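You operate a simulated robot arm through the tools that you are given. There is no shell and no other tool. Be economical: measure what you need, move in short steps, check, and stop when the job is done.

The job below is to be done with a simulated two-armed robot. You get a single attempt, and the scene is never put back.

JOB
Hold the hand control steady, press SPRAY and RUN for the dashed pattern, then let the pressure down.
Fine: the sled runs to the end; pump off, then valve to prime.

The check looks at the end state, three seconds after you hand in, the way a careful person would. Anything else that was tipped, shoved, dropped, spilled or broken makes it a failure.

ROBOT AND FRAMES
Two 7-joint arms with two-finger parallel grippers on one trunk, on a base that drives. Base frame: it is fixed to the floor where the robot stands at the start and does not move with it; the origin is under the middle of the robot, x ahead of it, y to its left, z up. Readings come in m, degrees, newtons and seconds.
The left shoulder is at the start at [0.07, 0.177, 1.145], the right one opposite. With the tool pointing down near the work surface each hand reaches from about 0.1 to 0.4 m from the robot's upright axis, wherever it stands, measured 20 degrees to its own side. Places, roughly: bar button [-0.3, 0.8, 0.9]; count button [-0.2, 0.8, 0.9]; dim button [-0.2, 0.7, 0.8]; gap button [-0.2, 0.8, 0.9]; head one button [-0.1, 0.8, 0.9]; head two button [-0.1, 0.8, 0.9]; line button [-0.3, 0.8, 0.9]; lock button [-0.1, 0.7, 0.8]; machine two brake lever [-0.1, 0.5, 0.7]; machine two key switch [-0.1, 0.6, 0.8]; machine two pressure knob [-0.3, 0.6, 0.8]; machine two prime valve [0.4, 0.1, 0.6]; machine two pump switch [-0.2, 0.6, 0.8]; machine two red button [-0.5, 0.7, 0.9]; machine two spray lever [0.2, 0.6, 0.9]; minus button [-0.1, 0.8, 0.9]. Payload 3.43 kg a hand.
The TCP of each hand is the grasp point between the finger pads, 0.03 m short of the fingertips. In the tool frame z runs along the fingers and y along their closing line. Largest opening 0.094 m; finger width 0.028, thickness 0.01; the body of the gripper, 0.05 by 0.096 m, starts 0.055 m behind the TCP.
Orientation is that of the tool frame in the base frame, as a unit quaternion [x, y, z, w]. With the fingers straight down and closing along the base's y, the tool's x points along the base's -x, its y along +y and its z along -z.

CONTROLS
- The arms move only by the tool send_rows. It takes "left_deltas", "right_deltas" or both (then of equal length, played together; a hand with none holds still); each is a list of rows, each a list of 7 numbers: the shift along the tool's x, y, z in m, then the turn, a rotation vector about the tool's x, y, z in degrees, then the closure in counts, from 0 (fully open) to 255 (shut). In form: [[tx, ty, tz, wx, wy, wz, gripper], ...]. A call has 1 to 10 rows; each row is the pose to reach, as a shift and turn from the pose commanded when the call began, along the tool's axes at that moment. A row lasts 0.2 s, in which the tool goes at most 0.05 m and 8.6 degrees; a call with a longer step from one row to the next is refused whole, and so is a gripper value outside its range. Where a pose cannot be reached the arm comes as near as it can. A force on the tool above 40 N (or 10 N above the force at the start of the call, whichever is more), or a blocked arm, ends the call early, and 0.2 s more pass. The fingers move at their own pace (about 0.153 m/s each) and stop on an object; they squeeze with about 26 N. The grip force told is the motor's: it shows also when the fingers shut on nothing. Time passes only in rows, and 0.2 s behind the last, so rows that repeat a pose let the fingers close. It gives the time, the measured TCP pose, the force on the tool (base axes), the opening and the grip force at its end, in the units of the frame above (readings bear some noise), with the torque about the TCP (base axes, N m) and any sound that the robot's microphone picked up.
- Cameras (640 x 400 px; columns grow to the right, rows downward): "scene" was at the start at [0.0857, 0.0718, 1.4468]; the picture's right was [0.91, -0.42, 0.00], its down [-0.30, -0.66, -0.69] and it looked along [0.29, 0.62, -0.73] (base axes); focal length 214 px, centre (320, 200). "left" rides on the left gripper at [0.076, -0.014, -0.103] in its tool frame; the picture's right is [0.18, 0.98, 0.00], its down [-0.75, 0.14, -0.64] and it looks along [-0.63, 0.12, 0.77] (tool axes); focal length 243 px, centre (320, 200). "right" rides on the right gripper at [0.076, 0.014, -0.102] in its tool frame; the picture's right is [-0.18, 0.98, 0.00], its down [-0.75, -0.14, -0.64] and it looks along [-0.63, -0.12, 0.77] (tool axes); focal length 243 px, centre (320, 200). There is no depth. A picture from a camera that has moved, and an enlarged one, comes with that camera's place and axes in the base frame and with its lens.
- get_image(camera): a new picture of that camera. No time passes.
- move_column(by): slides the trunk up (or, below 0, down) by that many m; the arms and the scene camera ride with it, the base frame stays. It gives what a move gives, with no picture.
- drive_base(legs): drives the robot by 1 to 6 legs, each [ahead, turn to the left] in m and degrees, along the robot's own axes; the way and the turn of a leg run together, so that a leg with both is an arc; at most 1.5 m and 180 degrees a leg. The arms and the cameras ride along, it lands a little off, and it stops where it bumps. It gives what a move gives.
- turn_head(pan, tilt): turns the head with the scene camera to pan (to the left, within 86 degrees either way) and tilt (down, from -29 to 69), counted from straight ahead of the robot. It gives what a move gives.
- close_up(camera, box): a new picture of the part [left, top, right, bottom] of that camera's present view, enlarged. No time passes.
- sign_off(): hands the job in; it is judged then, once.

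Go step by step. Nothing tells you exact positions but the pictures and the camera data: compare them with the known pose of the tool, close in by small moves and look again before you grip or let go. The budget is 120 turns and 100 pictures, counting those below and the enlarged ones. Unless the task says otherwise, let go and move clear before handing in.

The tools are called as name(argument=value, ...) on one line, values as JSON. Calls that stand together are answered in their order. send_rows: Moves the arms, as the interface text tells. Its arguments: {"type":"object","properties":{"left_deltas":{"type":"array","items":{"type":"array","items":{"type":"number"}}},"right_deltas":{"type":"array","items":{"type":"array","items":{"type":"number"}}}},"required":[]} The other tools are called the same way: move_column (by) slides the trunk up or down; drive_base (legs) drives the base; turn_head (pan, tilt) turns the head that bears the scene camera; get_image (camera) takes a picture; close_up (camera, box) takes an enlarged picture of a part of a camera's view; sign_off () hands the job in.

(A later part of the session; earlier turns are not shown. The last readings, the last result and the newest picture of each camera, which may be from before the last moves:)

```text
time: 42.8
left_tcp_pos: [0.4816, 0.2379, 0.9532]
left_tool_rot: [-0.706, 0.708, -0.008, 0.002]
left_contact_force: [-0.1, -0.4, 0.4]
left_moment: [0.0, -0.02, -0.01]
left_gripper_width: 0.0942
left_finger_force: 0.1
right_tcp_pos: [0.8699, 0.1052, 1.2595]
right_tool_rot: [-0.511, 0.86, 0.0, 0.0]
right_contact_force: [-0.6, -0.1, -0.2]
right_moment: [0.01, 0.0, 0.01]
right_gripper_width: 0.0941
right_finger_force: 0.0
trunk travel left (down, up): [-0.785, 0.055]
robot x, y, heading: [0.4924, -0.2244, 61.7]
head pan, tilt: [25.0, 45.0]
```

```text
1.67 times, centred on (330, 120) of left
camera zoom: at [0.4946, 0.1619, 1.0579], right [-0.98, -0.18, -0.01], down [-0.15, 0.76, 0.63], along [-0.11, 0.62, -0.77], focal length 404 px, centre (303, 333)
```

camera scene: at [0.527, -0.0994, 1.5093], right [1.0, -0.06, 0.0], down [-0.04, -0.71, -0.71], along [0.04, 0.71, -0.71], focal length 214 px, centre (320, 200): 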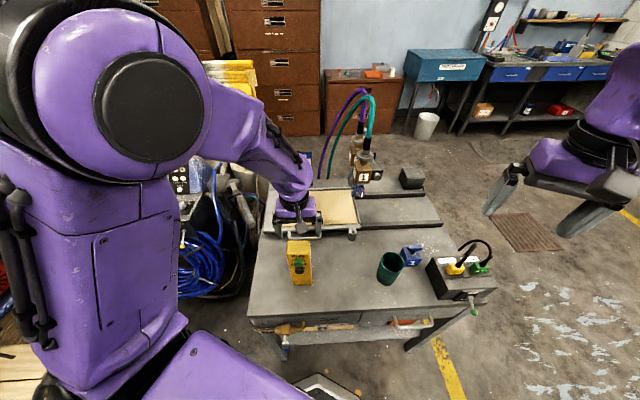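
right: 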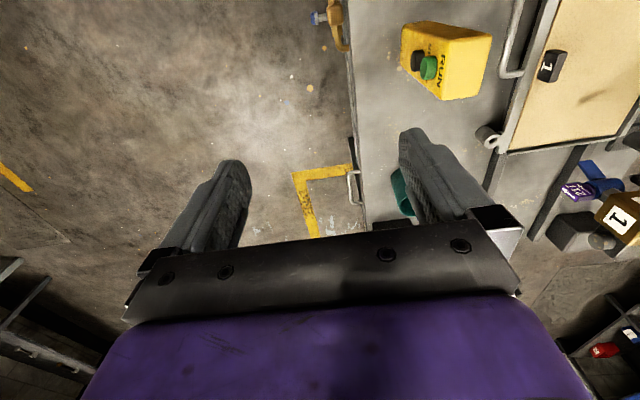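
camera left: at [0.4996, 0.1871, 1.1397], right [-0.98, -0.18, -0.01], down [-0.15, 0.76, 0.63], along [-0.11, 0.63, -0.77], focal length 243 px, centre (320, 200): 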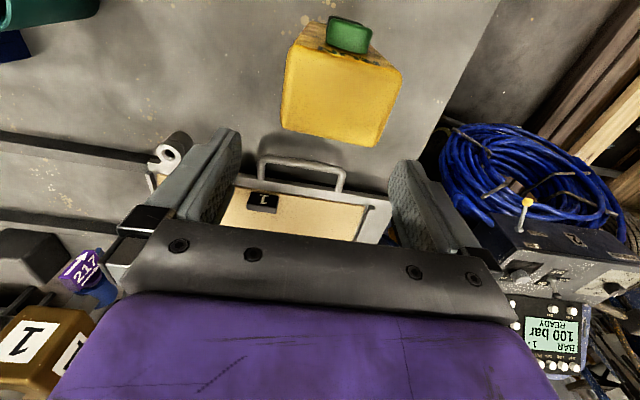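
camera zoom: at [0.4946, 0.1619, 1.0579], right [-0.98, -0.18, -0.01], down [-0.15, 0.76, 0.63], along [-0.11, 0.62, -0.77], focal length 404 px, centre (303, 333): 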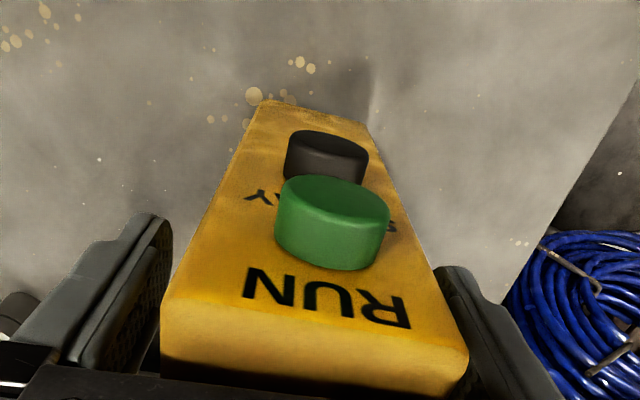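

Fingers straddle the box evenly. Closing to hold it.

send_rows(left_deltas=[[0, 0, 0, 0, 0, 0, 60], [0, 0, 0, 0, 0, 0, 120], [0, 0, 0, 0, 0, 0, 180], [0, 0, 0, 0, 0, 0, 180]])

close_up(camera="left", box=[200, 0, 460, 240])

```text
time: 43.8
left_tcp_pos: [0.4818, 0.2373, 0.9539]
left_tool_rot: [-0.706, 0.708, -0.008, 0.002]
left_contact_force: [-0.4, 1.4, 2.9]
left_moment: [0.1, 0.26, -0.03]
left_gripper_width: 0.0687
left_finger_force: 25.6
right_tcp_pos: [0.8703, 0.1055, 1.2599]
right_tool_rot: [-0.511, 0.86, 0.001, -0.001]
right_contact_force: [0.2, 1.0, 0.4]
right_moment: [0.02, 0.0, -0.02]
right_gripper_width: 0.094
right_finger_force: 0.1
trunk travel left (down, up): [-0.785, 0.055]
robot x, y, heading: [0.4961, -0.2245, 61.8]
head pan, tilt: [25.0, 45.0]
```

```text
1.67 times, centred on (330, 120) of left
camera zoom: at [0.4944, 0.1618, 1.0581], right [-0.98, -0.18, -0.01], down [-0.15, 0.76, 0.63], along [-0.11, 0.62, -0.77], focal length 404 px, centre (303, 333)
```

zoom: 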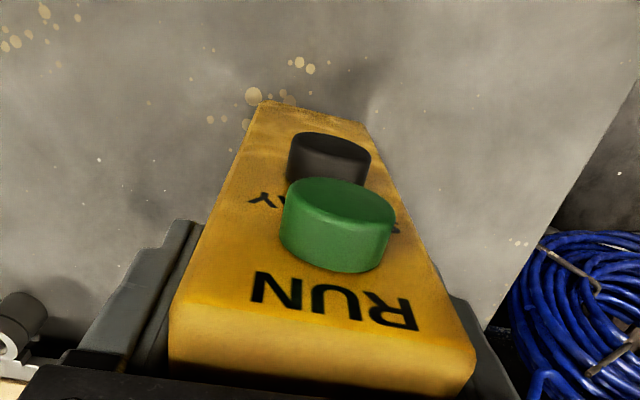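

The control is held firmly (0.0687 m). Buttons: RUN ≈ (0.479, 0.202, 0.947), SPRAY ≈ (…, 0.900). Now I'll start turning the right hand to point forward, in stages.

send_rows(right_deltas=[[0.012, 0.013, 0.024, 0, -8, 0, 60], [0.024, 0.026, 0.048, 0, -16, 0, 120], [0.036, 0.038, 0.072, 0, -24, 0, 157], [0.048, 0.051, 0.096, 0, -32, 0, 157], [0.06, 0.064, 0.12, 0, -40, 0, 157], [0.072, 0.077, 0.144, 0, -48, 0, 157], [0.084, 0.09, 0.168, 0, -56, 0, 157], [0.096, 0.102, 0.192, 0, -64, 0, 157], [0.108, 0.115, 0.216, 0, -72, 0, 157], [0.12, 0.128, 0.24, 0, -80, 0, 157]])

get_image(camera="scene")

```text
time: 46.0
left_tcp_pos: [0.4815, 0.2383, 0.9545]
left_tool_rot: [-0.707, 0.707, -0.008, 0.002]
left_contact_force: [-3.1, -0.1, 6.1]
left_moment: [0.03, 0.74, 0.08]
left_gripper_width: 0.0685
left_finger_force: 25.9
right_tcp_pos: [0.7105, 0.0725, 1.0333]
right_tool_rot: [-0.353, 0.674, 0.334, 0.556]
right_contact_force: [-0.4, -0.2, -0.6]
right_moment: [-0.01, 0.01, 0.04]
right_gripper_width: 0.0361
right_finger_force: 0.2
right hand out of reach, approached as far as the arm can: row 6, 7, 8, 9
trunk travel left (down, up): [-0.785, 0.055]
robot x, y, heading: [0.4985, -0.2234, 61.7]
head pan, tilt: [25.0, 45.0]
```

```text
59 pictures are left
camera scene: at [0.5263, -0.0995, 1.5094], right [1.0, -0.06, 0.0], down [-0.04, -0.71, -0.71], along [0.04, 0.71, -0.71], focal length 214 px, centre (320, 200)
```

scene: 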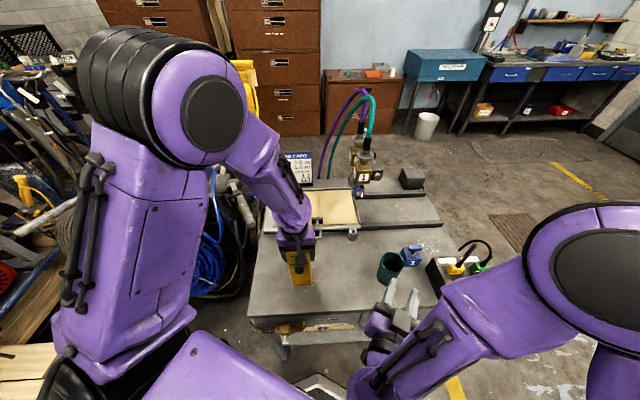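

The pitch worked. Now the roll and yaw so the fingers stack vertically, moving toward the control.

send_rows(right_deltas=[[0.0096, 0.0088, -0.0043, -2.08, -3.0, -7.12, 157], [0.0192, 0.0176, -0.0086, -4.16, -6.0, -14.24, 157], [0.0288, 0.0264, -0.0129, -6.24, -9.0, -21.36, 157], [0.0384, 0.0352, -0.0172, -8.32, -12.0, -28.48, 157], [0.048, 0.044, -0.0215, -10.4, -15.0, -35.6, 157], [0.0576, 0.0528, -0.0258, -12.48, -18.0, -42.72, 157], [0.0672, 0.0616, -0.0301, -14.56, -21.0, -49.84, 157], [0.0768, 0.0704, -0.0344, -16.64, -24.0, -56.96, 157], [0.0864, 0.0792, -0.0387, -18.72, -27.0, -64.08, 157], [0.096, 0.088, -0.043, -20.8, -30.0, -71.2, 157]])

get_image(camera="scene")

```text
time: 48.2
left_tcp_pos: [0.4833, 0.238, 0.9549]
left_tool_rot: [-0.707, 0.708, -0.008, 0.003]
left_contact_force: [-1.2, 0.3, 0.0]
left_moment: [0.14, 0.29, 0.0]
left_gripper_width: 0.0686
left_finger_force: 26.3
right_tcp_pos: [0.6161, 0.0695, 0.9358]
right_tool_rot: [-0.689, 0.093, 0.142, 0.704]
right_contact_force: [0.2, 0.1, -0.5]
right_moment: [-0.02, -0.01, 0.01]
right_gripper_width: 0.0363
right_finger_force: 0.0
right hand out of reach, approached as far as the arm can: row 3, 4, 5, 6, 7, 8, 9, 10
trunk travel left (down, up): [-0.785, 0.055]
robot x, y, heading: [0.4941, -0.2241, 61.7]
head pan, tilt: [25.0, 45.0]
```

```text
58 pictures are left
camera scene: at [0.5282, -0.0996, 1.5092], right [1.0, -0.06, 0.0], down [-0.04, -0.71, -0.71], along [0.04, 0.71, -0.71], focal length 214 px, centre (320, 200)
```

scene: 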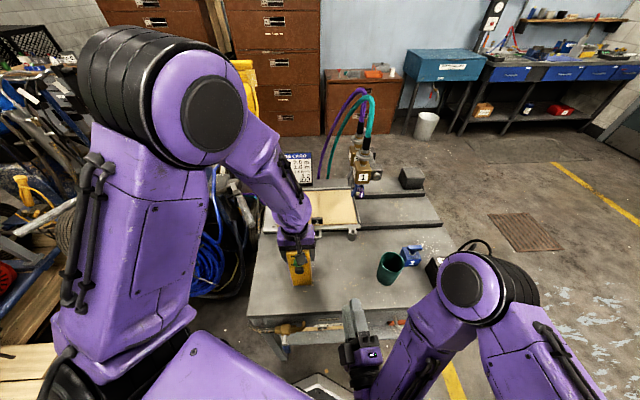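

Nearly there: fingers point +y with ~19° roll left. Moving to the pre-press position in front of the buttons.

send_rows(right_deltas=[[-0.02, 0.01, 0.005, 0, 0, -4, 157], [-0.045, 0.02, 0.01, 0, 0, -8, 157], [-0.07, 0.032, 0.02, 0, 0, -12, 157], [-0.095, 0.045, 0.04, 0, 0, -16, 157], [-0.12, 0.0575, 0.055, 0, 0, -19, 157], [-0.12, 0.0575, 0.06, 0, 0, -19, 157]])

get_image(camera="scene")

get_image(camera="right")

close_up(camera="left", box=[200, 0, 460, 240])

```text
time: 49.6
left_tcp_pos: [0.4838, 0.238, 0.9548]
left_tool_rot: [-0.707, 0.708, -0.008, 0.002]
left_contact_force: [0.3, 0.5, 1.4]
left_moment: [0.19, 0.05, -0.06]
left_gripper_width: 0.0685
left_finger_force: 26.3
right_tcp_pos: [0.5299, 0.1701, 0.923]
right_tool_rot: [-0.696, -0.022, 0.024, 0.717]
right_contact_force: [-0.1, 0.6, 0.2]
right_moment: [-0.01, 0.01, 0.01]
right_gripper_width: 0.036
right_finger_force: 0.1
right hand out of reach, approached as far as the arm can: row 1, 2, 3, 4, 5, 6
trunk travel left (down, up): [-0.785, 0.055]
robot x, y, heading: [0.4988, -0.2227, 61.6]
head pan, tilt: [25.0, 45.0]
```

```text
57 pictures are left
camera scene: at [0.5272, -0.0996, 1.5093], right [1.0, -0.06, 0.0], down [-0.04, -0.71, -0.71], along [0.04, 0.71, -0.71], focal length 214 px, centre (320, 200)
```

scene: 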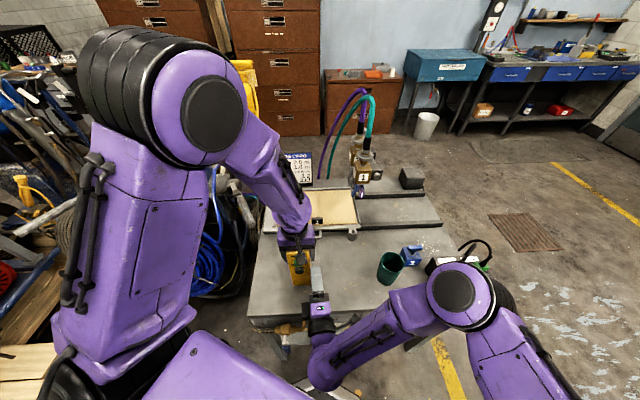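

```text
56 pictures are left
camera right: at [0.6132, 0.0723, 0.9051], right [-0.19, 0.02, -0.98], down [-0.71, -0.69, 0.12], along [-0.68, 0.72, 0.14], focal length 243 px, centre (320, 200)
```

right: 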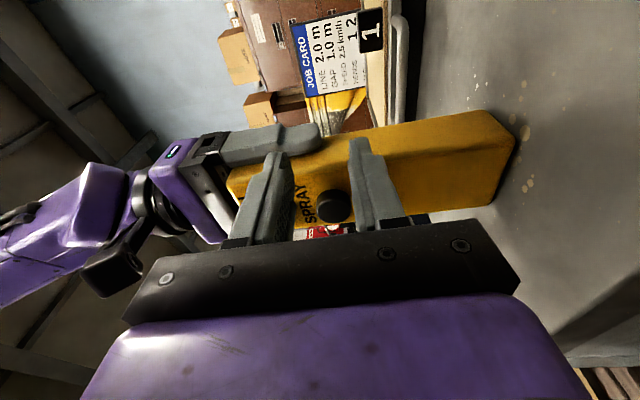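

```text
1.67 times, centred on (330, 120) of left
camera zoom: at [0.4945, 0.1617, 1.0581], right [-0.98, -0.18, -0.01], down [-0.15, 0.76, 0.63], along [-0.11, 0.62, -0.77], focal length 404 px, centre (303, 333)
```

zoom: 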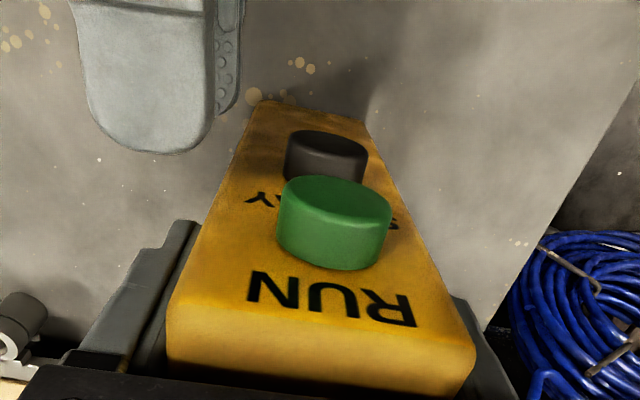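

The arm can't fold further left with that heading, so I'll back off slightly and yaw the hand 25° left, approaching the buttons obliquely from the right.

send_rows(right_deltas=[[0.0, 0, -0.03, 0, 0, 0, 157], [0.0, 0, -0.035, 0, -8, 0, 157], [0.0, 0, -0.035, 0, -16, 0, 157], [-0.01, 0, -0.03, 0, -24, 0, 157], [-0.02, 0, -0.02, 0, -25, 0, 157], [-0.028, 0, -0.01, 0, -25, 0, 157], [-0.028, 0, -0.01, 0, -25, 0, 157]])

get_image(camera="right")

get_image(camera="left")

```text
time: 51.2
left_tcp_pos: [0.4822, 0.2381, 0.9553]
left_tool_rot: [-0.706, 0.708, -0.008, 0.002]
left_contact_force: [-1.0, -0.1, 2.1]
left_moment: [0.11, 0.2, 0.0]
left_gripper_width: 0.0682
left_finger_force: 26.2
right_tcp_pos: [0.5015, 0.1575, 0.9217]
right_tool_rot: [-0.674, -0.177, 0.173, 0.696]
right_contact_force: [-0.7, 0.0, 0.2]
right_moment: [0.0, -0.04, 0.0]
right_gripper_width: 0.036
right_finger_force: 0.1
right hand out of reach, approached as far as the arm can: row 1
trunk travel left (down, up): [-0.785, 0.055]
robot x, y, heading: [0.4968, -0.2231, 62.0]
head pan, tilt: [25.0, 45.0]
```

```text
54 pictures are left
camera right: at [0.6166, 0.1047, 0.905], right [-0.16, -0.06, -0.98], down [-0.35, -0.93, 0.11], along [-0.92, 0.37, 0.13], focal length 243 px, centre (320, 200)
```

right: 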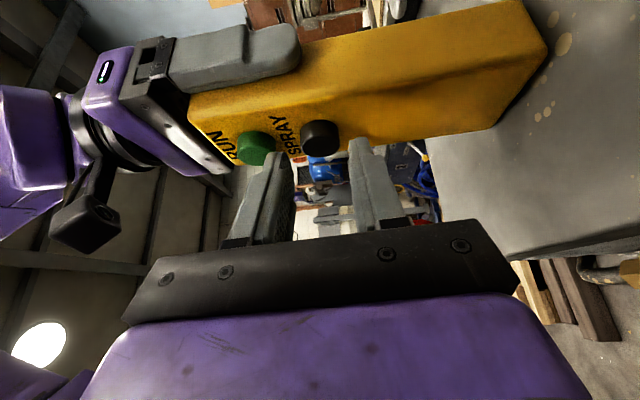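

```text
53 pictures are left
camera left: at [0.4943, 0.1615, 1.0581], right [-0.98, -0.18, -0.01], down [-0.15, 0.76, 0.63], along [-0.11, 0.62, -0.77], focal length 243 px, centre (320, 200)
```

left: 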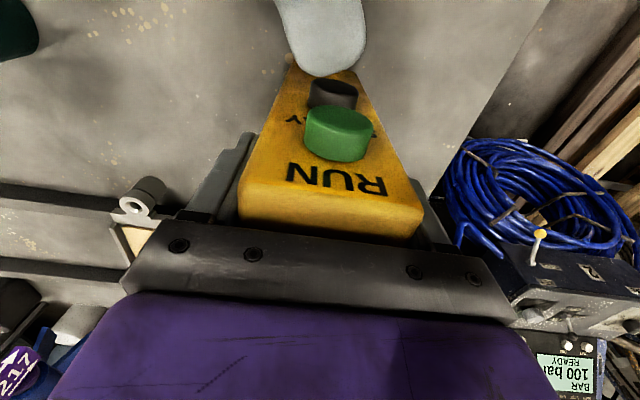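

The fork is on-axis but about 2 cm low: RUN is at z≈0.967 and SPRAY ≈0.920. I'll raise it and pitch it 10° so the upper finger touches RUN alone first (a safe test whether STOP blocks the sled).

send_rows(right_deltas=[[0, -0.013, -0.003, -5, 0, 0, 157], [0, -0.0265, -0.003, -10, 0, 0, 157], [0, -0.0265, -0.003, -10, 0, 0, 157]])

get_image(camera="right")

close_up(camera="left", box=[220, 0, 460, 200])

```text
time: 52.0
left_tcp_pos: [0.4842, 0.238, 0.9545]
left_tool_rot: [-0.706, 0.708, -0.008, 0.001]
left_contact_force: [-1.2, -0.4, 1.1]
left_moment: [0.08, 0.24, -0.01]
left_gripper_width: 0.0685
left_finger_force: 25.9
right_tcp_pos: [0.5024, 0.1546, 0.9469]
right_tool_rot: [0.732, 0.193, -0.155, -0.634]
right_contact_force: [-0.1, -0.1, 0.5]
right_moment: [-0.01, 0.0, 0.02]
right_gripper_width: 0.036
right_finger_force: 0.0
trunk travel left (down, up): [-0.785, 0.055]
robot x, y, heading: [0.4964, -0.2235, 61.9]
head pan, tilt: [25.0, 45.0]
```

```text
52 pictures are left
camera right: at [0.6188, 0.0995, 0.9493], right [-0.08, -0.21, -0.98], down [-0.37, -0.9, 0.22], along [-0.93, 0.38, 0.0], focal length 243 px, centre (320, 200)
```

right: 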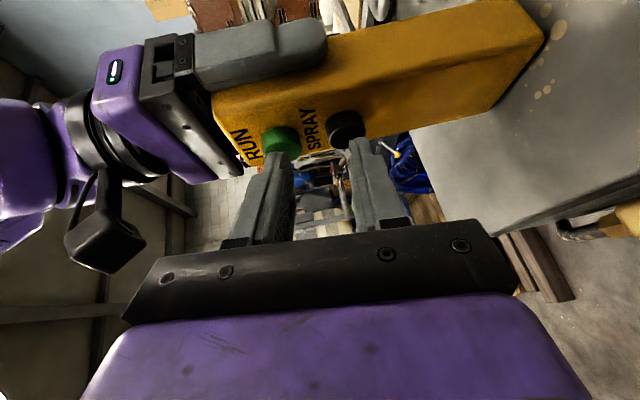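

```text
2.00 times, centred on (340, 100) of left
camera zoom: at [0.4944, 0.1615, 1.0581], right [-0.98, -0.18, -0.01], down [-0.15, 0.76, 0.63], along [-0.11, 0.62, -0.77], focal length 485 px, centre (280, 400)
```

zoom: 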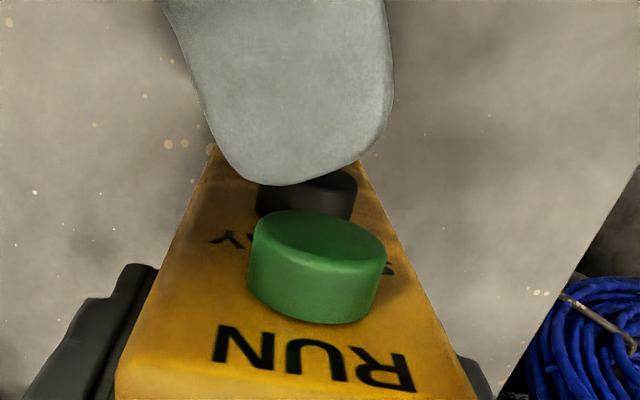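

Upper finger is lined up with RUN. Advancing horizontally in small steps.

send_rows(right_deltas=[[0, -0.0009, 0.005, 0, 0, 0, 157], [0, -0.0016, 0.009, 0, 0, 0, 157], [0, -0.0021, 0.012, 0, 0, 0, 157]])

close_up(camera="left", box=[220, 0, 460, 200])

```text
time: 52.8
left_tcp_pos: [0.4819, 0.2371, 0.9558]
left_tool_rot: [-0.707, 0.707, -0.008, 0.002]
left_contact_force: [-9.9, 4.9, 0.5]
left_moment: [0.01, 0.13, -0.33]
left_gripper_width: 0.0682
left_finger_force: 26.1
right_tcp_pos: [0.4975, 0.1652, 0.9485]
right_tool_rot: [0.732, 0.191, -0.156, -0.635]
right_contact_force: [9.6, -5.8, 0.8]
right_moment: [0.23, 0.2, -0.29]
right_gripper_width: 0.0363
right_finger_force: 0.0
trunk travel left (down, up): [-0.785, 0.055]
robot x, y, heading: [0.4938, -0.2218, 61.7]
head pan, tilt: [25.0, 45.0]
heard: click
```

```text
2.00 times, centred on (340, 100) of left
camera zoom: at [0.4941, 0.1617, 1.058], right [-0.98, -0.18, -0.01], down [-0.15, 0.76, 0.63], along [-0.11, 0.62, -0.77], focal length 485 px, centre (280, 400)
```

zoom: 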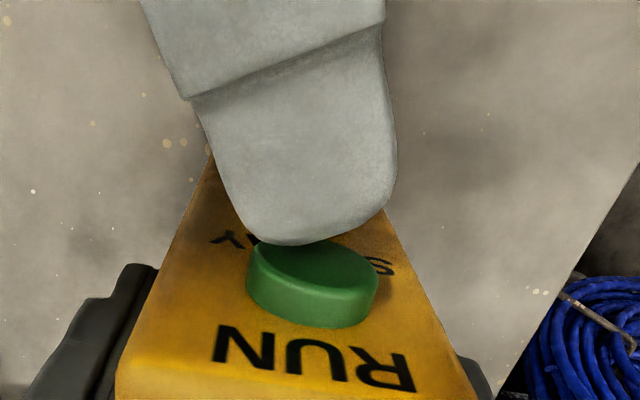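

A click: RUN went in. Checking whether the sled moved.

get_image(camera="scene")

```text
49 pictures are left
camera scene: at [0.5272, -0.0998, 1.5093], right [1.0, -0.06, 0.0], down [-0.04, -0.71, -0.71], along [0.04, 0.71, -0.71], focal length 214 px, centre (320, 200)
```

scene: 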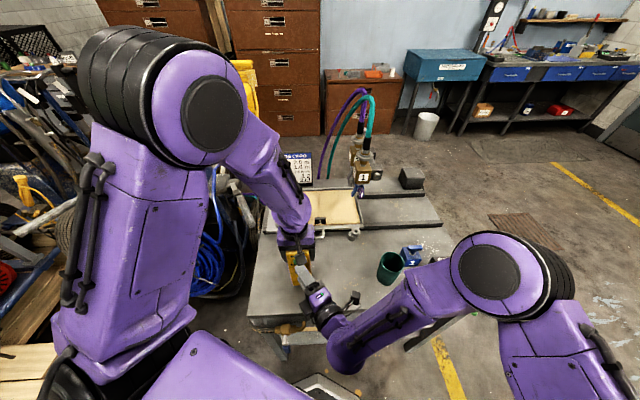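

close_up(camera="scene", box=[250, 170, 350, 300])

```text
3.08 times, centred on (300, 235) of scene
camera zoom: at [0.5272, -0.0998, 1.5093], right [1.0, -0.06, 0.0], down [-0.04, -0.71, -0.71], along [0.04, 0.71, -0.71], focal length 660 px, centre (382, 92)
```

zoom: 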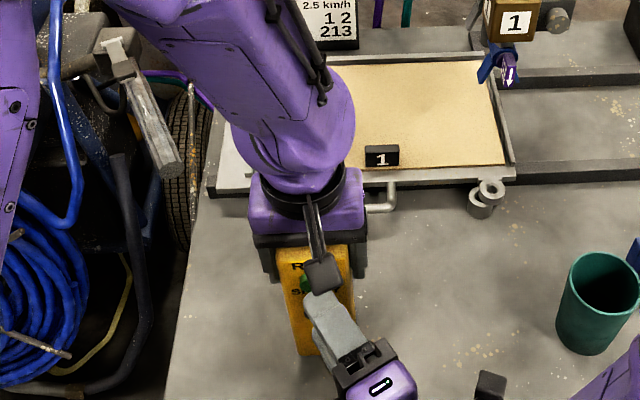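

The sled is already moving, so the STOP lever isn't blocking it. Immediately bringing the lower finger onto SPRAY while keeping RUN in.

send_rows(right_deltas=[[0, 0.0033, 0.007, 8, 0, 0, 157], [0, 0.0038, 0.0085, 10, 0, 0, 157]])

close_up(camera="scene", box=[290, 130, 430, 270])

get_image(camera="right")

```text
time: 53.4
left_tcp_pos: [0.4819, 0.2392, 0.9553]
left_tool_rot: [-0.707, 0.707, -0.009, 0.004]
left_contact_force: [-1.4, 18.2, 4.0]
left_moment: [0.18, 0.13, 0.05]
left_gripper_width: 0.0682
left_finger_force: 26.4
right_tcp_pos: [0.4906, 0.1698, 0.9405]
right_tool_rot: [-0.674, -0.177, 0.173, 0.696]
right_contact_force: [3.6, -17.3, -5.9]
right_moment: [-0.35, -0.2, -0.06]
right_gripper_width: 0.0366
right_finger_force: 0.0
trunk travel left (down, up): [-0.785, 0.055]
robot x, y, heading: [0.4962, -0.2253, 61.8]
head pan, tilt: [25.0, 45.0]
heard: click
```

```text
2.86 times, centred on (360, 200) of scene
camera zoom: at [0.5269, -0.0995, 1.5092], right [1.0, -0.06, 0.0], down [-0.04, -0.71, -0.71], along [0.04, 0.71, -0.71], focal length 613 px, centre (206, 200)
```

zoom: 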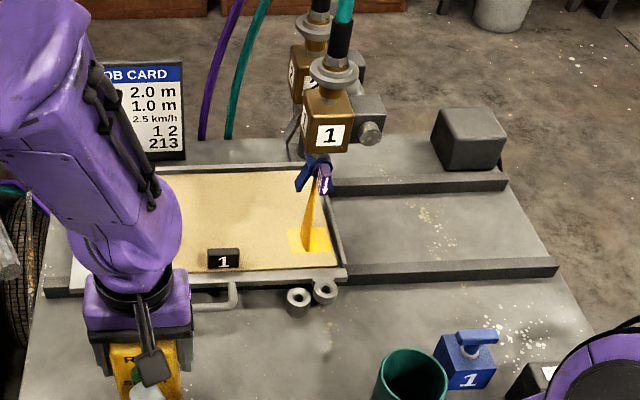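

```text
46 pictures are left
camera right: at [0.6084, 0.1167, 0.9254], right [-0.16, -0.06, -0.99], down [-0.35, -0.93, 0.11], along [-0.92, 0.36, 0.13], focal length 243 px, centre (320, 200)
```

right: 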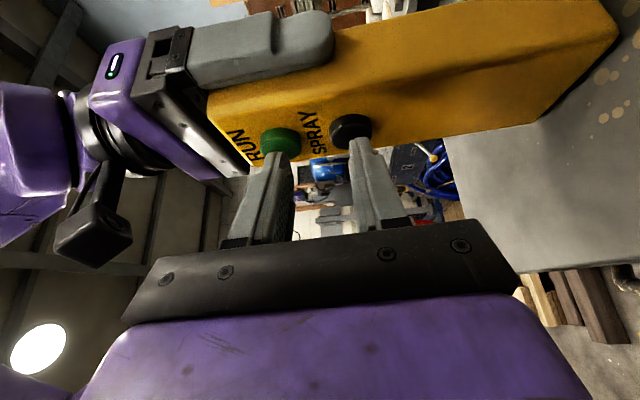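

Spray has started right at the panel's beginning with both buttons in. Holding steady and watching.

send_rows(right_deltas=[[0, 0, 0, 0, 0, 0, 157], [0, 0, 0, 0, 0, 0, 157], [0, 0, 0, 0, 0, 0, 157], [0, 0, 0, 0, 0, 0, 157], [0, 0, 0, 0, 0, 0, 157]])

close_up(camera="scene", box=[290, 130, 430, 270])

```text
time: 54.6
left_tcp_pos: [0.4826, 0.2375, 0.9549]
left_tool_rot: [-0.707, 0.707, -0.008, 0.002]
left_contact_force: [5.2, 19.9, 8.8]
left_moment: [-0.2, -0.01, 0.38]
left_gripper_width: 0.0685
left_finger_force: 26.0
right_tcp_pos: [0.4912, 0.1704, 0.9429]
right_tool_rot: [-0.673, -0.178, 0.173, 0.696]
right_contact_force: [-5.6, -22.1, -8.1]
right_moment: [-0.42, 0.04, 0.22]
right_gripper_width: 0.0374
right_finger_force: 1.0
trunk travel left (down, up): [-0.785, 0.055]
robot x, y, heading: [0.4981, -0.2212, 61.7]
head pan, tilt: [25.0, 45.0]
```

```text
2.86 times, centred on (360, 200) of scene
camera zoom: at [0.527, -0.0999, 1.5093], right [1.0, -0.06, 0.0], down [-0.04, -0.71, -0.71], along [0.04, 0.71, -0.71], focal length 613 px, centre (206, 200)
```

zoom: 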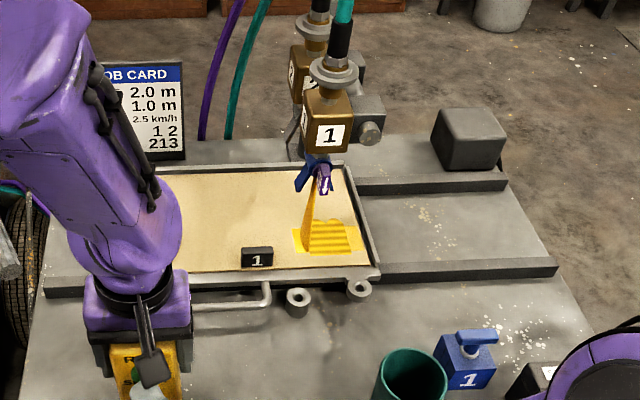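

Working. Continue holding.

send_rows(right_deltas=[[0, 0, 0, 0, 0, 0, 157], [0, 0, 0, 0, 0, 0, 157], [0, 0, 0, 0, 0, 0, 157], [0, 0, 0, 0, 0, 0, 157], [0, 0, 0, 0, 0, 0, 157], [0, 0, 0, 0, 0, 0, 157], [0, 0, 0, 0, 0, 0, 157], [0, 0, 0, 0, 0, 0, 157], [0, 0, 0, 0, 0, 0, 157], [0, 0, 0, 0, 0, 0, 157]])

close_up(camera="scene", box=[290, 130, 430, 270])

```text
time: 56.8
left_tcp_pos: [0.4835, 0.2376, 0.9556]
left_tool_rot: [0.707, -0.707, 0.008, -0.003]
left_contact_force: [8.5, 19.0, 1.9]
left_moment: [0.0, -0.05, 0.46]
left_gripper_width: 0.0682
left_finger_force: 25.3
right_tcp_pos: [0.4938, 0.1714, 0.9426]
right_tool_rot: [-0.673, -0.177, 0.173, 0.697]
right_contact_force: [-7.7, -21.1, -0.1]
right_moment: [-0.12, 0.06, 0.31]
right_gripper_width: 0.0371
right_finger_force: 1.0
trunk travel left (down, up): [-0.785, 0.055]
robot x, y, heading: [0.4944, -0.2238, 61.7]
head pan, tilt: [25.0, 45.0]
```

```text
2.86 times, centred on (360, 200) of scene
camera zoom: at [0.5271, -0.1001, 1.5093], right [1.0, -0.06, 0.0], down [-0.04, -0.71, -0.71], along [0.04, 0.71, -0.71], focal length 613 px, centre (206, 200)
```

zoom: 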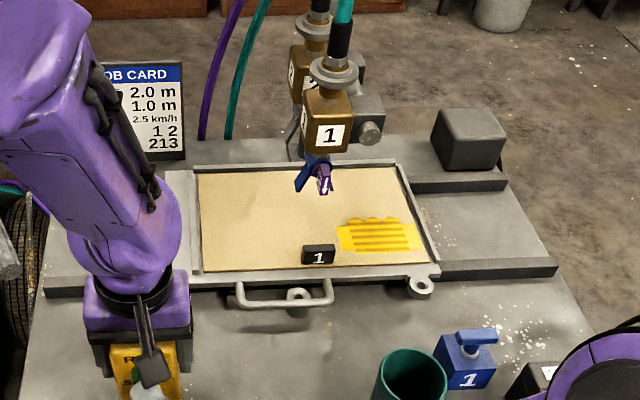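

A dash and then a gap, as intended. Continue.

send_rows(right_deltas=[[0, 0, 0, 0, 0, 0, 157], [0, 0, 0, 0, 0, 0, 157], [0, 0, 0, 0, 0, 0, 157], [0, 0, 0, 0, 0, 0, 157], [0, 0, 0, 0, 0, 0, 157], [0, 0, 0, 0, 0, 0, 157], [0, 0, 0, 0, 0, 0, 157], [0, 0, 0, 0, 0, 0, 157], [0, 0, 0, 0, 0, 0, 157], [0, 0, 0, 0, 0, 0, 157]])

close_up(camera="scene", box=[290, 130, 430, 270])

```text
time: 59.0
left_tcp_pos: [0.4826, 0.2378, 0.9559]
left_tool_rot: [-0.706, 0.708, -0.007, 0.002]
left_contact_force: [6.4, 18.7, 2.3]
left_moment: [-0.06, -0.05, 0.46]
left_gripper_width: 0.0683
left_finger_force: 26.2
right_tcp_pos: [0.4918, 0.1693, 0.9437]
right_tool_rot: [-0.673, -0.178, 0.173, 0.697]
right_contact_force: [-5.6, -18.7, 1.1]
right_moment: [-0.1, 0.05, 0.3]
right_gripper_width: 0.0371
right_finger_force: 0.4
trunk travel left (down, up): [-0.785, 0.055]
robot x, y, heading: [0.4972, -0.2243, 61.6]
head pan, tilt: [25.0, 45.0]
```

```text
2.86 times, centred on (360, 200) of scene
camera zoom: at [0.5272, -0.1002, 1.5093], right [1.0, -0.06, 0.0], down [-0.04, -0.71, -0.71], along [0.04, 0.71, -0.71], focal length 613 px, centre (206, 200)
```

zoom: 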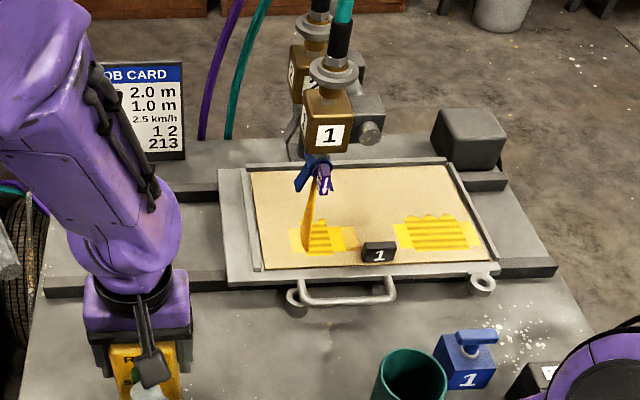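

Second dash in progress; checking more often near the end.

send_rows(right_deltas=[[0, 0, 0, 0, 0, 0, 157], [0, 0, 0, 0, 0, 0, 157], [0, 0, 0, 0, 0, 0, 157], [0, 0, 0, 0, 0, 0, 157]])

close_up(camera="scene", box=[290, 130, 430, 270])

```text
time: 60.0
left_tcp_pos: [0.483, 0.2376, 0.955]
left_tool_rot: [-0.706, 0.708, -0.008, 0.002]
left_contact_force: [7.0, 16.3, 4.9]
left_moment: [-0.12, -0.07, 0.4]
left_gripper_width: 0.0681
left_finger_force: 26.1
right_tcp_pos: [0.4929, 0.1707, 0.9438]
right_tool_rot: [-0.674, -0.177, 0.174, 0.696]
right_contact_force: [-5.4, -19.0, -1.1]
right_moment: [-0.12, 0.02, 0.22]
right_gripper_width: 0.0371
right_finger_force: 1.0
trunk travel left (down, up): [-0.785, 0.055]
robot x, y, heading: [0.4986, -0.2248, 61.9]
head pan, tilt: [25.0, 45.0]
```

```text
2.86 times, centred on (360, 200) of scene
camera zoom: at [0.5272, -0.1003, 1.5093], right [1.0, -0.06, 0.0], down [-0.04, -0.71, -0.71], along [0.04, 0.71, -0.71], focal length 613 px, centre (206, 200)
```

zoom: 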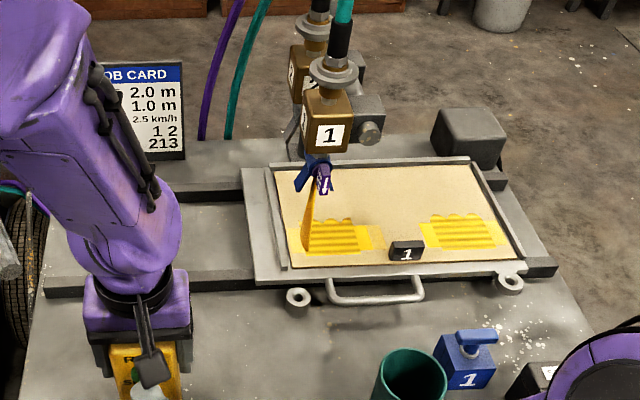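

send_rows(right_deltas=[[0, 0, 0, 0, 0, 0, 157]])

close_up(camera="scene", box=[290, 130, 430, 270])

```text
time: 60.4
left_tcp_pos: [0.4832, 0.2377, 0.9552]
left_tool_rot: [0.707, -0.707, 0.007, -0.002]
left_contact_force: [6.7, 16.7, 4.6]
left_moment: [-0.18, -0.05, 0.41]
left_gripper_width: 0.0683
left_finger_force: 26.3
right_tcp_pos: [0.4928, 0.1699, 0.9437]
right_tool_rot: [-0.673, -0.179, 0.173, 0.696]
right_contact_force: [-4.9, -18.6, -1.8]
right_moment: [-0.15, 0.01, 0.21]
right_gripper_width: 0.037
right_finger_force: 0.8
trunk travel left (down, up): [-0.785, 0.055]
robot x, y, heading: [0.4954, -0.2232, 61.8]
head pan, tilt: [25.0, 45.0]
```

```text
2.86 times, centred on (360, 200) of scene
camera zoom: at [0.5272, -0.1003, 1.5093], right [1.0, -0.06, 0.0], down [-0.04, -0.71, -0.71], along [0.04, 0.71, -0.71], focal length 613 px, centre (206, 200)
```

zoom: 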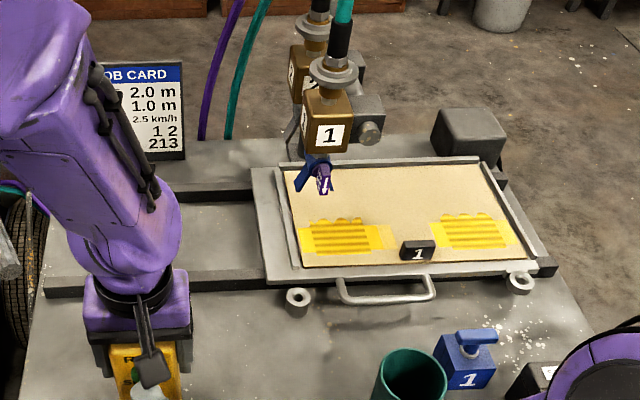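

Spray cut off at the end of the second dash. A few more rows to let the sled reach the end.

send_rows(right_deltas=[[0, 0, 0, 0, 0, 0, 157], [0, 0, 0, 0, 0, 0, 157], [0, 0, 0, 0, 0, 0, 157], [0, 0, 0, 0, 0, 0, 157], [0, 0, 0, 0, 0, 0, 157], [0, 0, 0, 0, 0, 0, 157]])

close_up(camera="scene", box=[290, 130, 430, 270])

```text
time: 61.8
left_tcp_pos: [0.4829, 0.2377, 0.9536]
left_tool_rot: [-0.707, 0.708, -0.008, 0.002]
left_contact_force: [3.8, 15.4, 5.4]
left_moment: [-0.23, -0.05, 0.38]
left_gripper_width: 0.0685
left_finger_force: 26.2
right_tcp_pos: [0.4924, 0.1706, 0.9433]
right_tool_rot: [-0.674, -0.177, 0.173, 0.697]
right_contact_force: [-4.0, -16.2, -2.9]
right_moment: [-0.16, -0.01, 0.19]
right_gripper_width: 0.037
right_finger_force: 0.7
trunk travel left (down, up): [-0.785, 0.055]
robot x, y, heading: [0.495, -0.2231, 61.9]
head pan, tilt: [25.0, 45.0]
```

```text
2.86 times, centred on (360, 200) of scene
camera zoom: at [0.5273, -0.1003, 1.5093], right [1.0, -0.06, 0.0], down [-0.04, -0.71, -0.71], along [0.04, 0.71, -0.71], focal length 613 px, centre (206, 200)
```

zoom: 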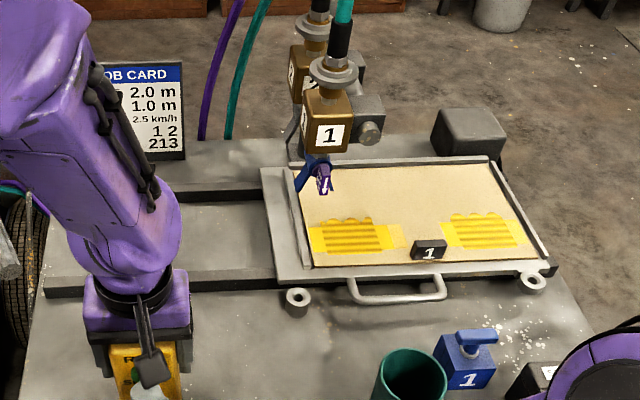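

The sled is at (or very near) the rail end. Hold a little longer, then back the right hand off.

send_rows(right_deltas=[[0, 0, 0, 0, 0, 0, 157], [0, 0, 0, 0, 0, 0, 157], [0, 0, 0, 0, 0, 0, 157], [0, 0, 0, 0, 0, 0, 157], [0, 0, -0.01, 0, 0, 0, 157], [0, 0, -0.03, 0, 0, 0, 157], [0, 0, -0.05, 0, 0, 0, 157]])

get_image(camera="scene")

close_up(camera="scene", box=[290, 130, 430, 270])

```text
time: 63.4
left_tcp_pos: [0.4828, 0.2366, 0.9546]
left_tool_rot: [-0.707, 0.707, -0.009, 0.0]
left_contact_force: [1.7, 1.6, 8.8]
left_moment: [-0.03, 0.21, -0.01]
left_gripper_width: 0.0683
left_finger_force: 25.7
right_tcp_pos: [0.5174, 0.127, 0.9414]
right_tool_rot: [-0.674, -0.177, 0.173, 0.696]
right_contact_force: [-0.1, 0.1, -0.3]
right_moment: [0.01, 0.01, 0.01]
right_gripper_width: 0.0359
right_finger_force: 0.2
trunk travel left (down, up): [-0.785, 0.055]
robot x, y, heading: [0.5005, -0.2264, 61.6]
head pan, tilt: [25.0, 45.0]
```

```text
39 pictures are left
camera scene: at [0.5277, -0.1006, 1.5093], right [1.0, -0.06, 0.0], down [-0.04, -0.71, -0.71], along [0.04, 0.71, -0.71], focal length 214 px, centre (320, 200)
```

scene: 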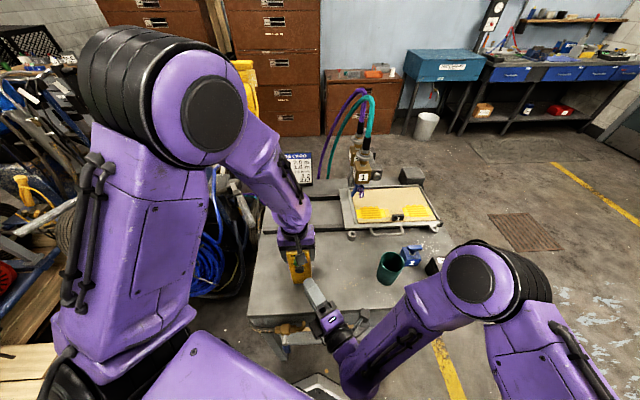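

```text
2.86 times, centred on (360, 200) of scene
camera zoom: at [0.5277, -0.1006, 1.5093], right [1.0, -0.06, 0.0], down [-0.04, -0.71, -0.71], along [0.04, 0.71, -0.71], focal length 613 px, centre (206, 200)
```

zoom: 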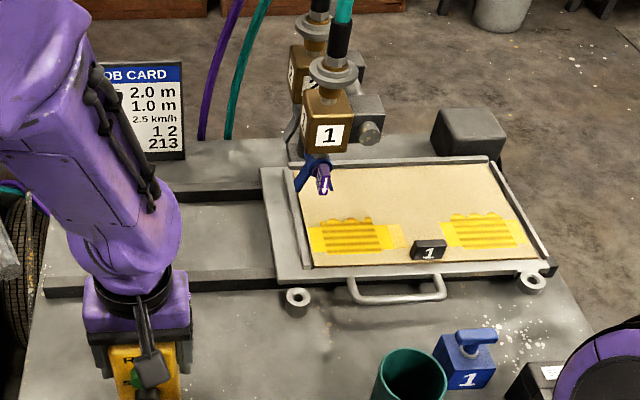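

The sled is stopped at the end with two clean dashes. Releasing the hand control and lifting the left hand straight up.

send_rows(left_deltas=[[0, 0, 0, 0, 0, 0, 120], [0, 0, 0, 0, 0, 0, 0], [0, 0, 0, 0, 0, 0, 0], [0, 0, -0.03, 0, 0, 0, 0], [0, 0, -0.07, 0, 0, 0, 0], [0, 0, -0.11, 0, 0, 0, 0], [0, 0, -0.15, 0, 0, 0, 0]], right_deltas=[[0, 0, 0, 0, 0, 0, 157], [0.01, 0, -0.01, 0, 0, 0, 157], [0.03, 0, -0.02, 0, 0, 0, 157], [0.05, 0, -0.03, 0, 0, 0, 157], [0.08, 0, -0.03, 0, 0, 0, 157], [0.11, 0, -0.03, 0, 0, 0, 157], [0.14, 0, -0.03, 0, 0, 0, 157]])

get_image(camera="scene")

```text
time: 65.0
left_tcp_pos: [0.4875, 0.2497, 1.1]
left_tool_rot: [-0.705, 0.709, -0.018, 0.009]
left_contact_force: [0.9, 0.2, 0.5]
left_moment: [0.01, 0.04, 0.0]
left_gripper_width: 0.0941
left_finger_force: 0.0
left hand out of reach, approached as far as the arm can: row 7
right_tcp_pos: [0.6581, 0.1673, 0.9411]
right_tool_rot: [-0.674, -0.177, 0.174, 0.696]
right_contact_force: [0.8, 0.8, 0.3]
right_moment: [0.0, -0.01, 0.0]
right_gripper_width: 0.036
right_finger_force: 0.0
trunk travel left (down, up): [-0.785, 0.055]
robot x, y, heading: [0.4991, -0.2243, 61.8]
head pan, tilt: [25.0, 45.0]
```

```text
37 pictures are left
camera scene: at [0.5324, -0.1015, 1.5093], right [1.0, -0.06, 0.0], down [-0.04, -0.71, -0.71], along [0.04, 0.71, -0.71], focal length 214 px, centre (320, 200)
```

scene: 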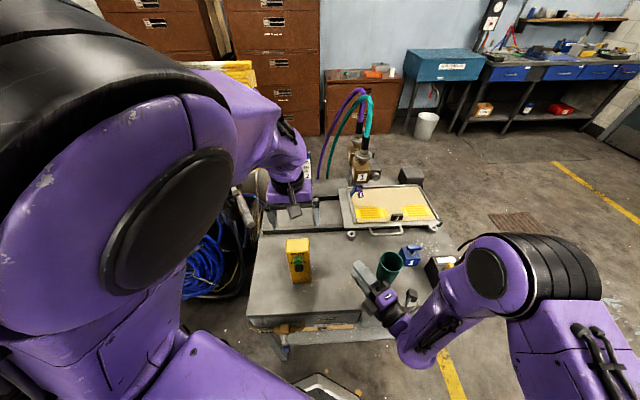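

The control stands upright, untouched. Next the pump switch: I'll lift the right hand and trunk for clearance, then back off and drive round to the console.

send_rows(right_deltas=[[0, -0.04, -0.02, 0, 0, 0, 157], [0, -0.08, -0.04, 0, 0, 0, 200], [0, -0.12, -0.05, 0, 0, 0, 255], [0, -0.16, -0.05, 0, 0, 0, 255], [0, -0.2, -0.05, 0, 0, 0, 255]])

move_column(by=0.05)

drive_base(legs=[[-0.4, 0], [0, 56], [0.6, 0]])

turn_head(pan=0, tilt=45)

get_image(camera="scene")

```text
time: 66.2
left_tcp_pos: [0.4796, 0.2515, 1.0973]
left_tool_rot: [0.709, -0.705, 0.019, -0.006]
left_contact_force: [-0.3, -0.1, -1.0]
left_moment: [0.05, 0.02, 0.01]
left_gripper_width: 0.0941
left_finger_force: 0.0
right_tcp_pos: [0.6779, 0.1274, 1.1382]
right_tool_rot: [-0.674, -0.177, 0.174, 0.696]
right_contact_force: [-0.3, -0.3, 0.4]
right_moment: [-0.01, 0.02, -0.03]
right_gripper_width: 0.0001
right_finger_force: 26.3
right hand out of reach, approached as far as the arm can: row 5
trunk travel left (down, up): [-0.785, 0.055]
robot x, y, heading: [0.4941, -0.2245, 61.7]
head pan, tilt: [25.0, 45.0]
```

```text
time: 67.2
left_tcp_pos: [0.4796, 0.252, 1.1467]
left_tool_rot: [0.708, -0.706, 0.019, -0.004]
left_contact_force: [0.3, -0.1, 0.2]
left_moment: [0.01, -0.02, 0.02]
left_gripper_width: 0.0942
left_finger_force: 0.1
right_tcp_pos: [0.6792, 0.1293, 1.1867]
right_tool_rot: [-0.674, -0.177, 0.172, 0.696]
right_contact_force: [0.5, 0.5, 1.1]
right_moment: [0.05, -0.02, 0.0]
right_gripper_width: 0.0
right_finger_force: 25.7
trunk travel left (down, up): [-0.835, 0.005]
robot x, y, heading: [0.4945, -0.2209, 61.6]
head pan, tilt: [25.0, 45.0]
```

```text
time: 75.1
left_tcp_pos: [-0.3655, 0.217, 1.1476]
left_tool_rot: [0.954, -0.298, 0.015, -0.015]
left_contact_force: [-0.1, -0.1, -0.6]
left_moment: [0.05, 0.0, -0.01]
left_gripper_width: 0.0941
left_finger_force: 0.1
right_tcp_pos: [-0.15, 0.3093, 1.186]
right_tool_rot: [-0.515, -0.469, 0.475, 0.537]
right_contact_force: [-0.3, -0.2, 0.1]
right_moment: [0.01, 0.0, -0.03]
right_gripper_width: 0.0
right_finger_force: 26.1
trunk travel left (down, up): [-0.835, 0.005]
robot x, y, heading: [0.0346, -0.0422, 116.9]
head pan, tilt: [25.0, 45.0]
```

```text
time: 76.0
left_tcp_pos: [-0.3644, 0.2171, 1.148]
left_tool_rot: [0.954, -0.298, 0.017, -0.015]
left_contact_force: [0.5, -1.4, -0.4]
left_moment: [-0.01, 0.03, -0.03]
left_gripper_width: 0.0939
left_finger_force: 0.2
right_tcp_pos: [-0.1498, 0.3103, 1.186]
right_tool_rot: [-0.515, -0.469, 0.475, 0.537]
right_contact_force: [0.5, 0.1, -0.1]
right_moment: [-0.01, 0.03, 0.0]
right_gripper_width: 0.0
right_finger_force: 25.8
trunk travel left (down, up): [-0.835, 0.005]
robot x, y, heading: [0.0336, -0.0432, 116.9]
head pan, tilt: [0.0, 45.0]
```

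```text
36 pictures are left
camera scene: at [-0.0223, 0.075, 1.5592], right [0.89, 0.45, 0.0], down [0.32, -0.63, -0.71], along [-0.32, 0.63, -0.71], focal length 214 px, centre (320, 200)
```

scene: 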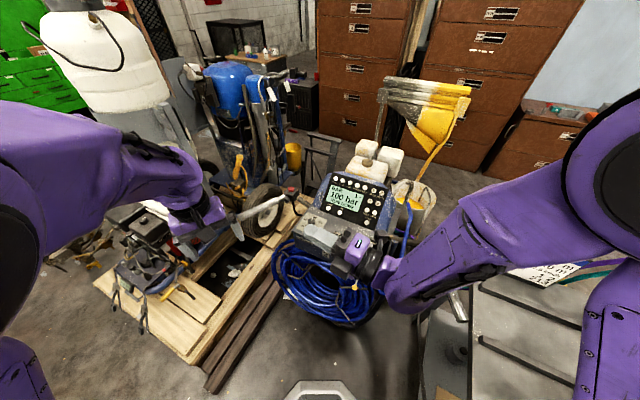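

Turning to face the console (heading 90°) and moving 0.13 m ahead, arms high.

drive_base(legs=[[0, -27], [0.12, 0]])

send_rows(right_deltas=[[0, 0, -0.04, 0, 0, 0, 255], [0, 0, -0.08, 0, 0, 0, 255], [0, 0, -0.12, 0, 0, 0, 255], [0, 0, -0.16, 0, 0, 0, 255], [0, 0, -0.2, 0, 0, 0, 255]])

get_image(camera="scene")

```text
time: 78.6
left_tcp_pos: [-0.2031, 0.4905, 1.148]
left_tool_rot: [0.858, -0.512, 0.028, -0.016]
left_contact_force: [-0.7, 0.0, -0.6]
left_moment: [0.0, -0.06, 0.02]
left_gripper_width: 0.094
left_finger_force: 0.1
right_tcp_pos: [0.0277, 0.4745, 1.1852]
right_tool_rot: [-0.611, -0.335, 0.337, 0.633]
right_contact_force: [-1.2, 0.4, 0.5]
right_moment: [0.01, 0.01, 0.01]
right_gripper_width: 0.0
right_finger_force: 25.8
trunk travel left (down, up): [-0.835, 0.005]
robot x, y, heading: [0.031, 0.0734, 88.0]
head pan, tilt: [0.0, 45.0]
```

```text
time: 79.8
left_tcp_pos: [-0.1984, 0.4864, 1.1494]
left_tool_rot: [0.858, -0.513, 0.026, -0.017]
left_contact_force: [0.2, -0.6, -1.0]
left_moment: [0.0, 0.05, 0.0]
left_gripper_width: 0.0941
left_finger_force: 0.0
right_tcp_pos: [0.2411, 0.4315, 1.1431]
right_tool_rot: [-0.61, -0.335, 0.338, 0.634]
right_contact_force: [0.3, 1.1, 0.5]
right_moment: [0.0, -0.03, 0.04]
right_gripper_width: 0.0001
right_finger_force: 26.3
right hand out of reach, approached as far as the arm can: row 1, 2, 3, 4, 5
trunk travel left (down, up): [-0.835, 0.005]
robot x, y, heading: [0.0337, 0.0719, 88.0]
head pan, tilt: [0.0, 45.0]
```

```text
35 pictures are left
camera scene: at [0.0442, 0.2041, 1.5593], right [1.0, -0.04, 0.0], down [-0.03, -0.71, -0.71], along [0.02, 0.71, -0.71], focal length 214 px, centre (320, 200)
```

scene: 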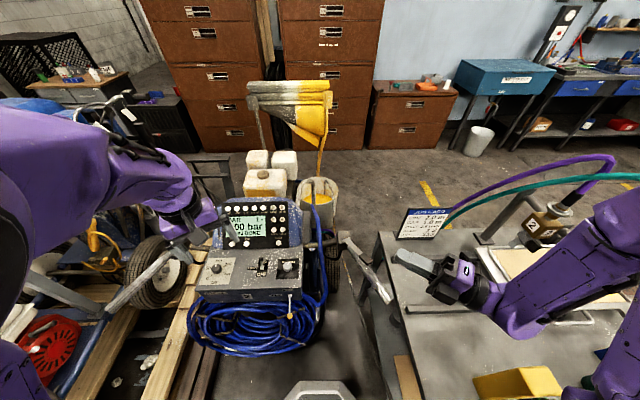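

The console shows "DONE". Zooming onto the pump switch and taking the left-hand view too.

close_up(camera="scene", box=[190, 195, 310, 315])

get_image(camera="left")

```text
3.33 times, centred on (250, 255) of scene
camera zoom: at [0.0442, 0.2041, 1.5593], right [1.0, -0.04, 0.0], down [-0.03, -0.71, -0.71], along [0.02, 0.71, -0.71], focal length 715 px, centre (553, 17)
```

zoom: 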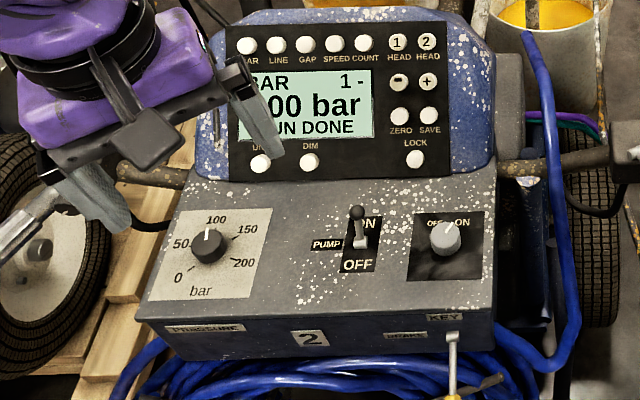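

```text
33 pictures are left
camera left: at [-0.1571, 0.4259, 1.2548], right [-0.78, -0.63, -0.05], down [-0.52, 0.59, 0.61], along [-0.35, 0.5, -0.79], focal length 243 px, centre (320, 200)
```

left: 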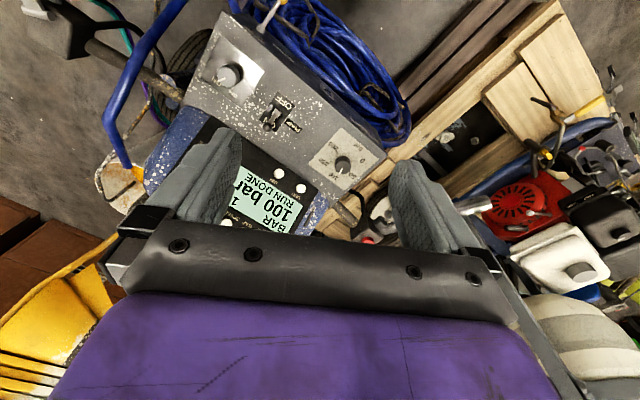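

"RUN DONE" confirmed. One zoom from the left camera to triangulate the switch lever.

close_up(camera="left", box=[230, 70, 330, 150])

close_up(camera="scene", box=[240, 225, 290, 280])

```text
5.00 times, centred on (280, 110) of left
camera zoom: at [-0.1571, 0.4259, 1.2548], right [-0.78, -0.63, -0.05], down [-0.52, 0.59, 0.61], along [-0.35, 0.5, -0.79], focal length 1213 px, centre (520, 650)
```

zoom: 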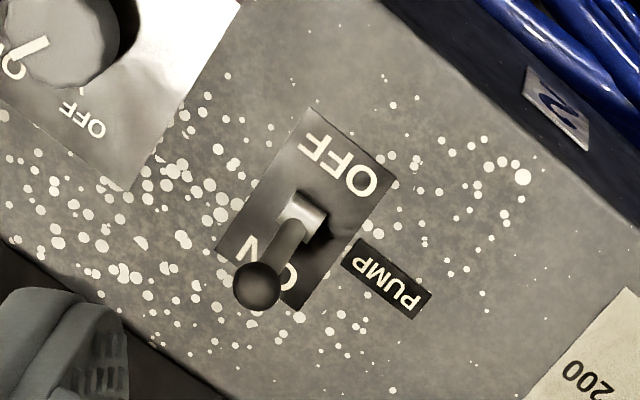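

```text
7.27 times, centred on (265, 252) of scene
camera zoom: at [0.0442, 0.2041, 1.5593], right [1.0, -0.04, 0.0], down [-0.03, -0.71, -0.71], along [0.02, 0.71, -0.71], focal length 1560 px, centre (720, -182)
```

zoom: 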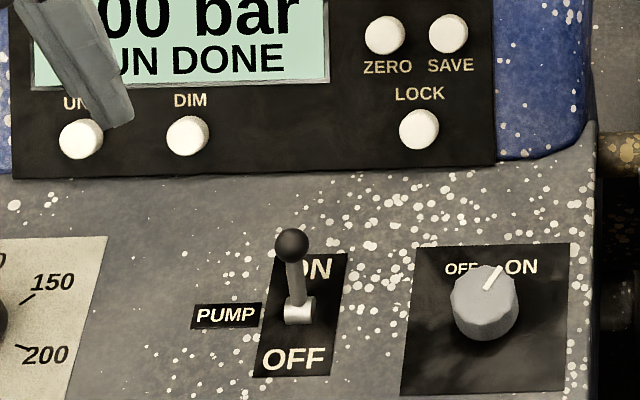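

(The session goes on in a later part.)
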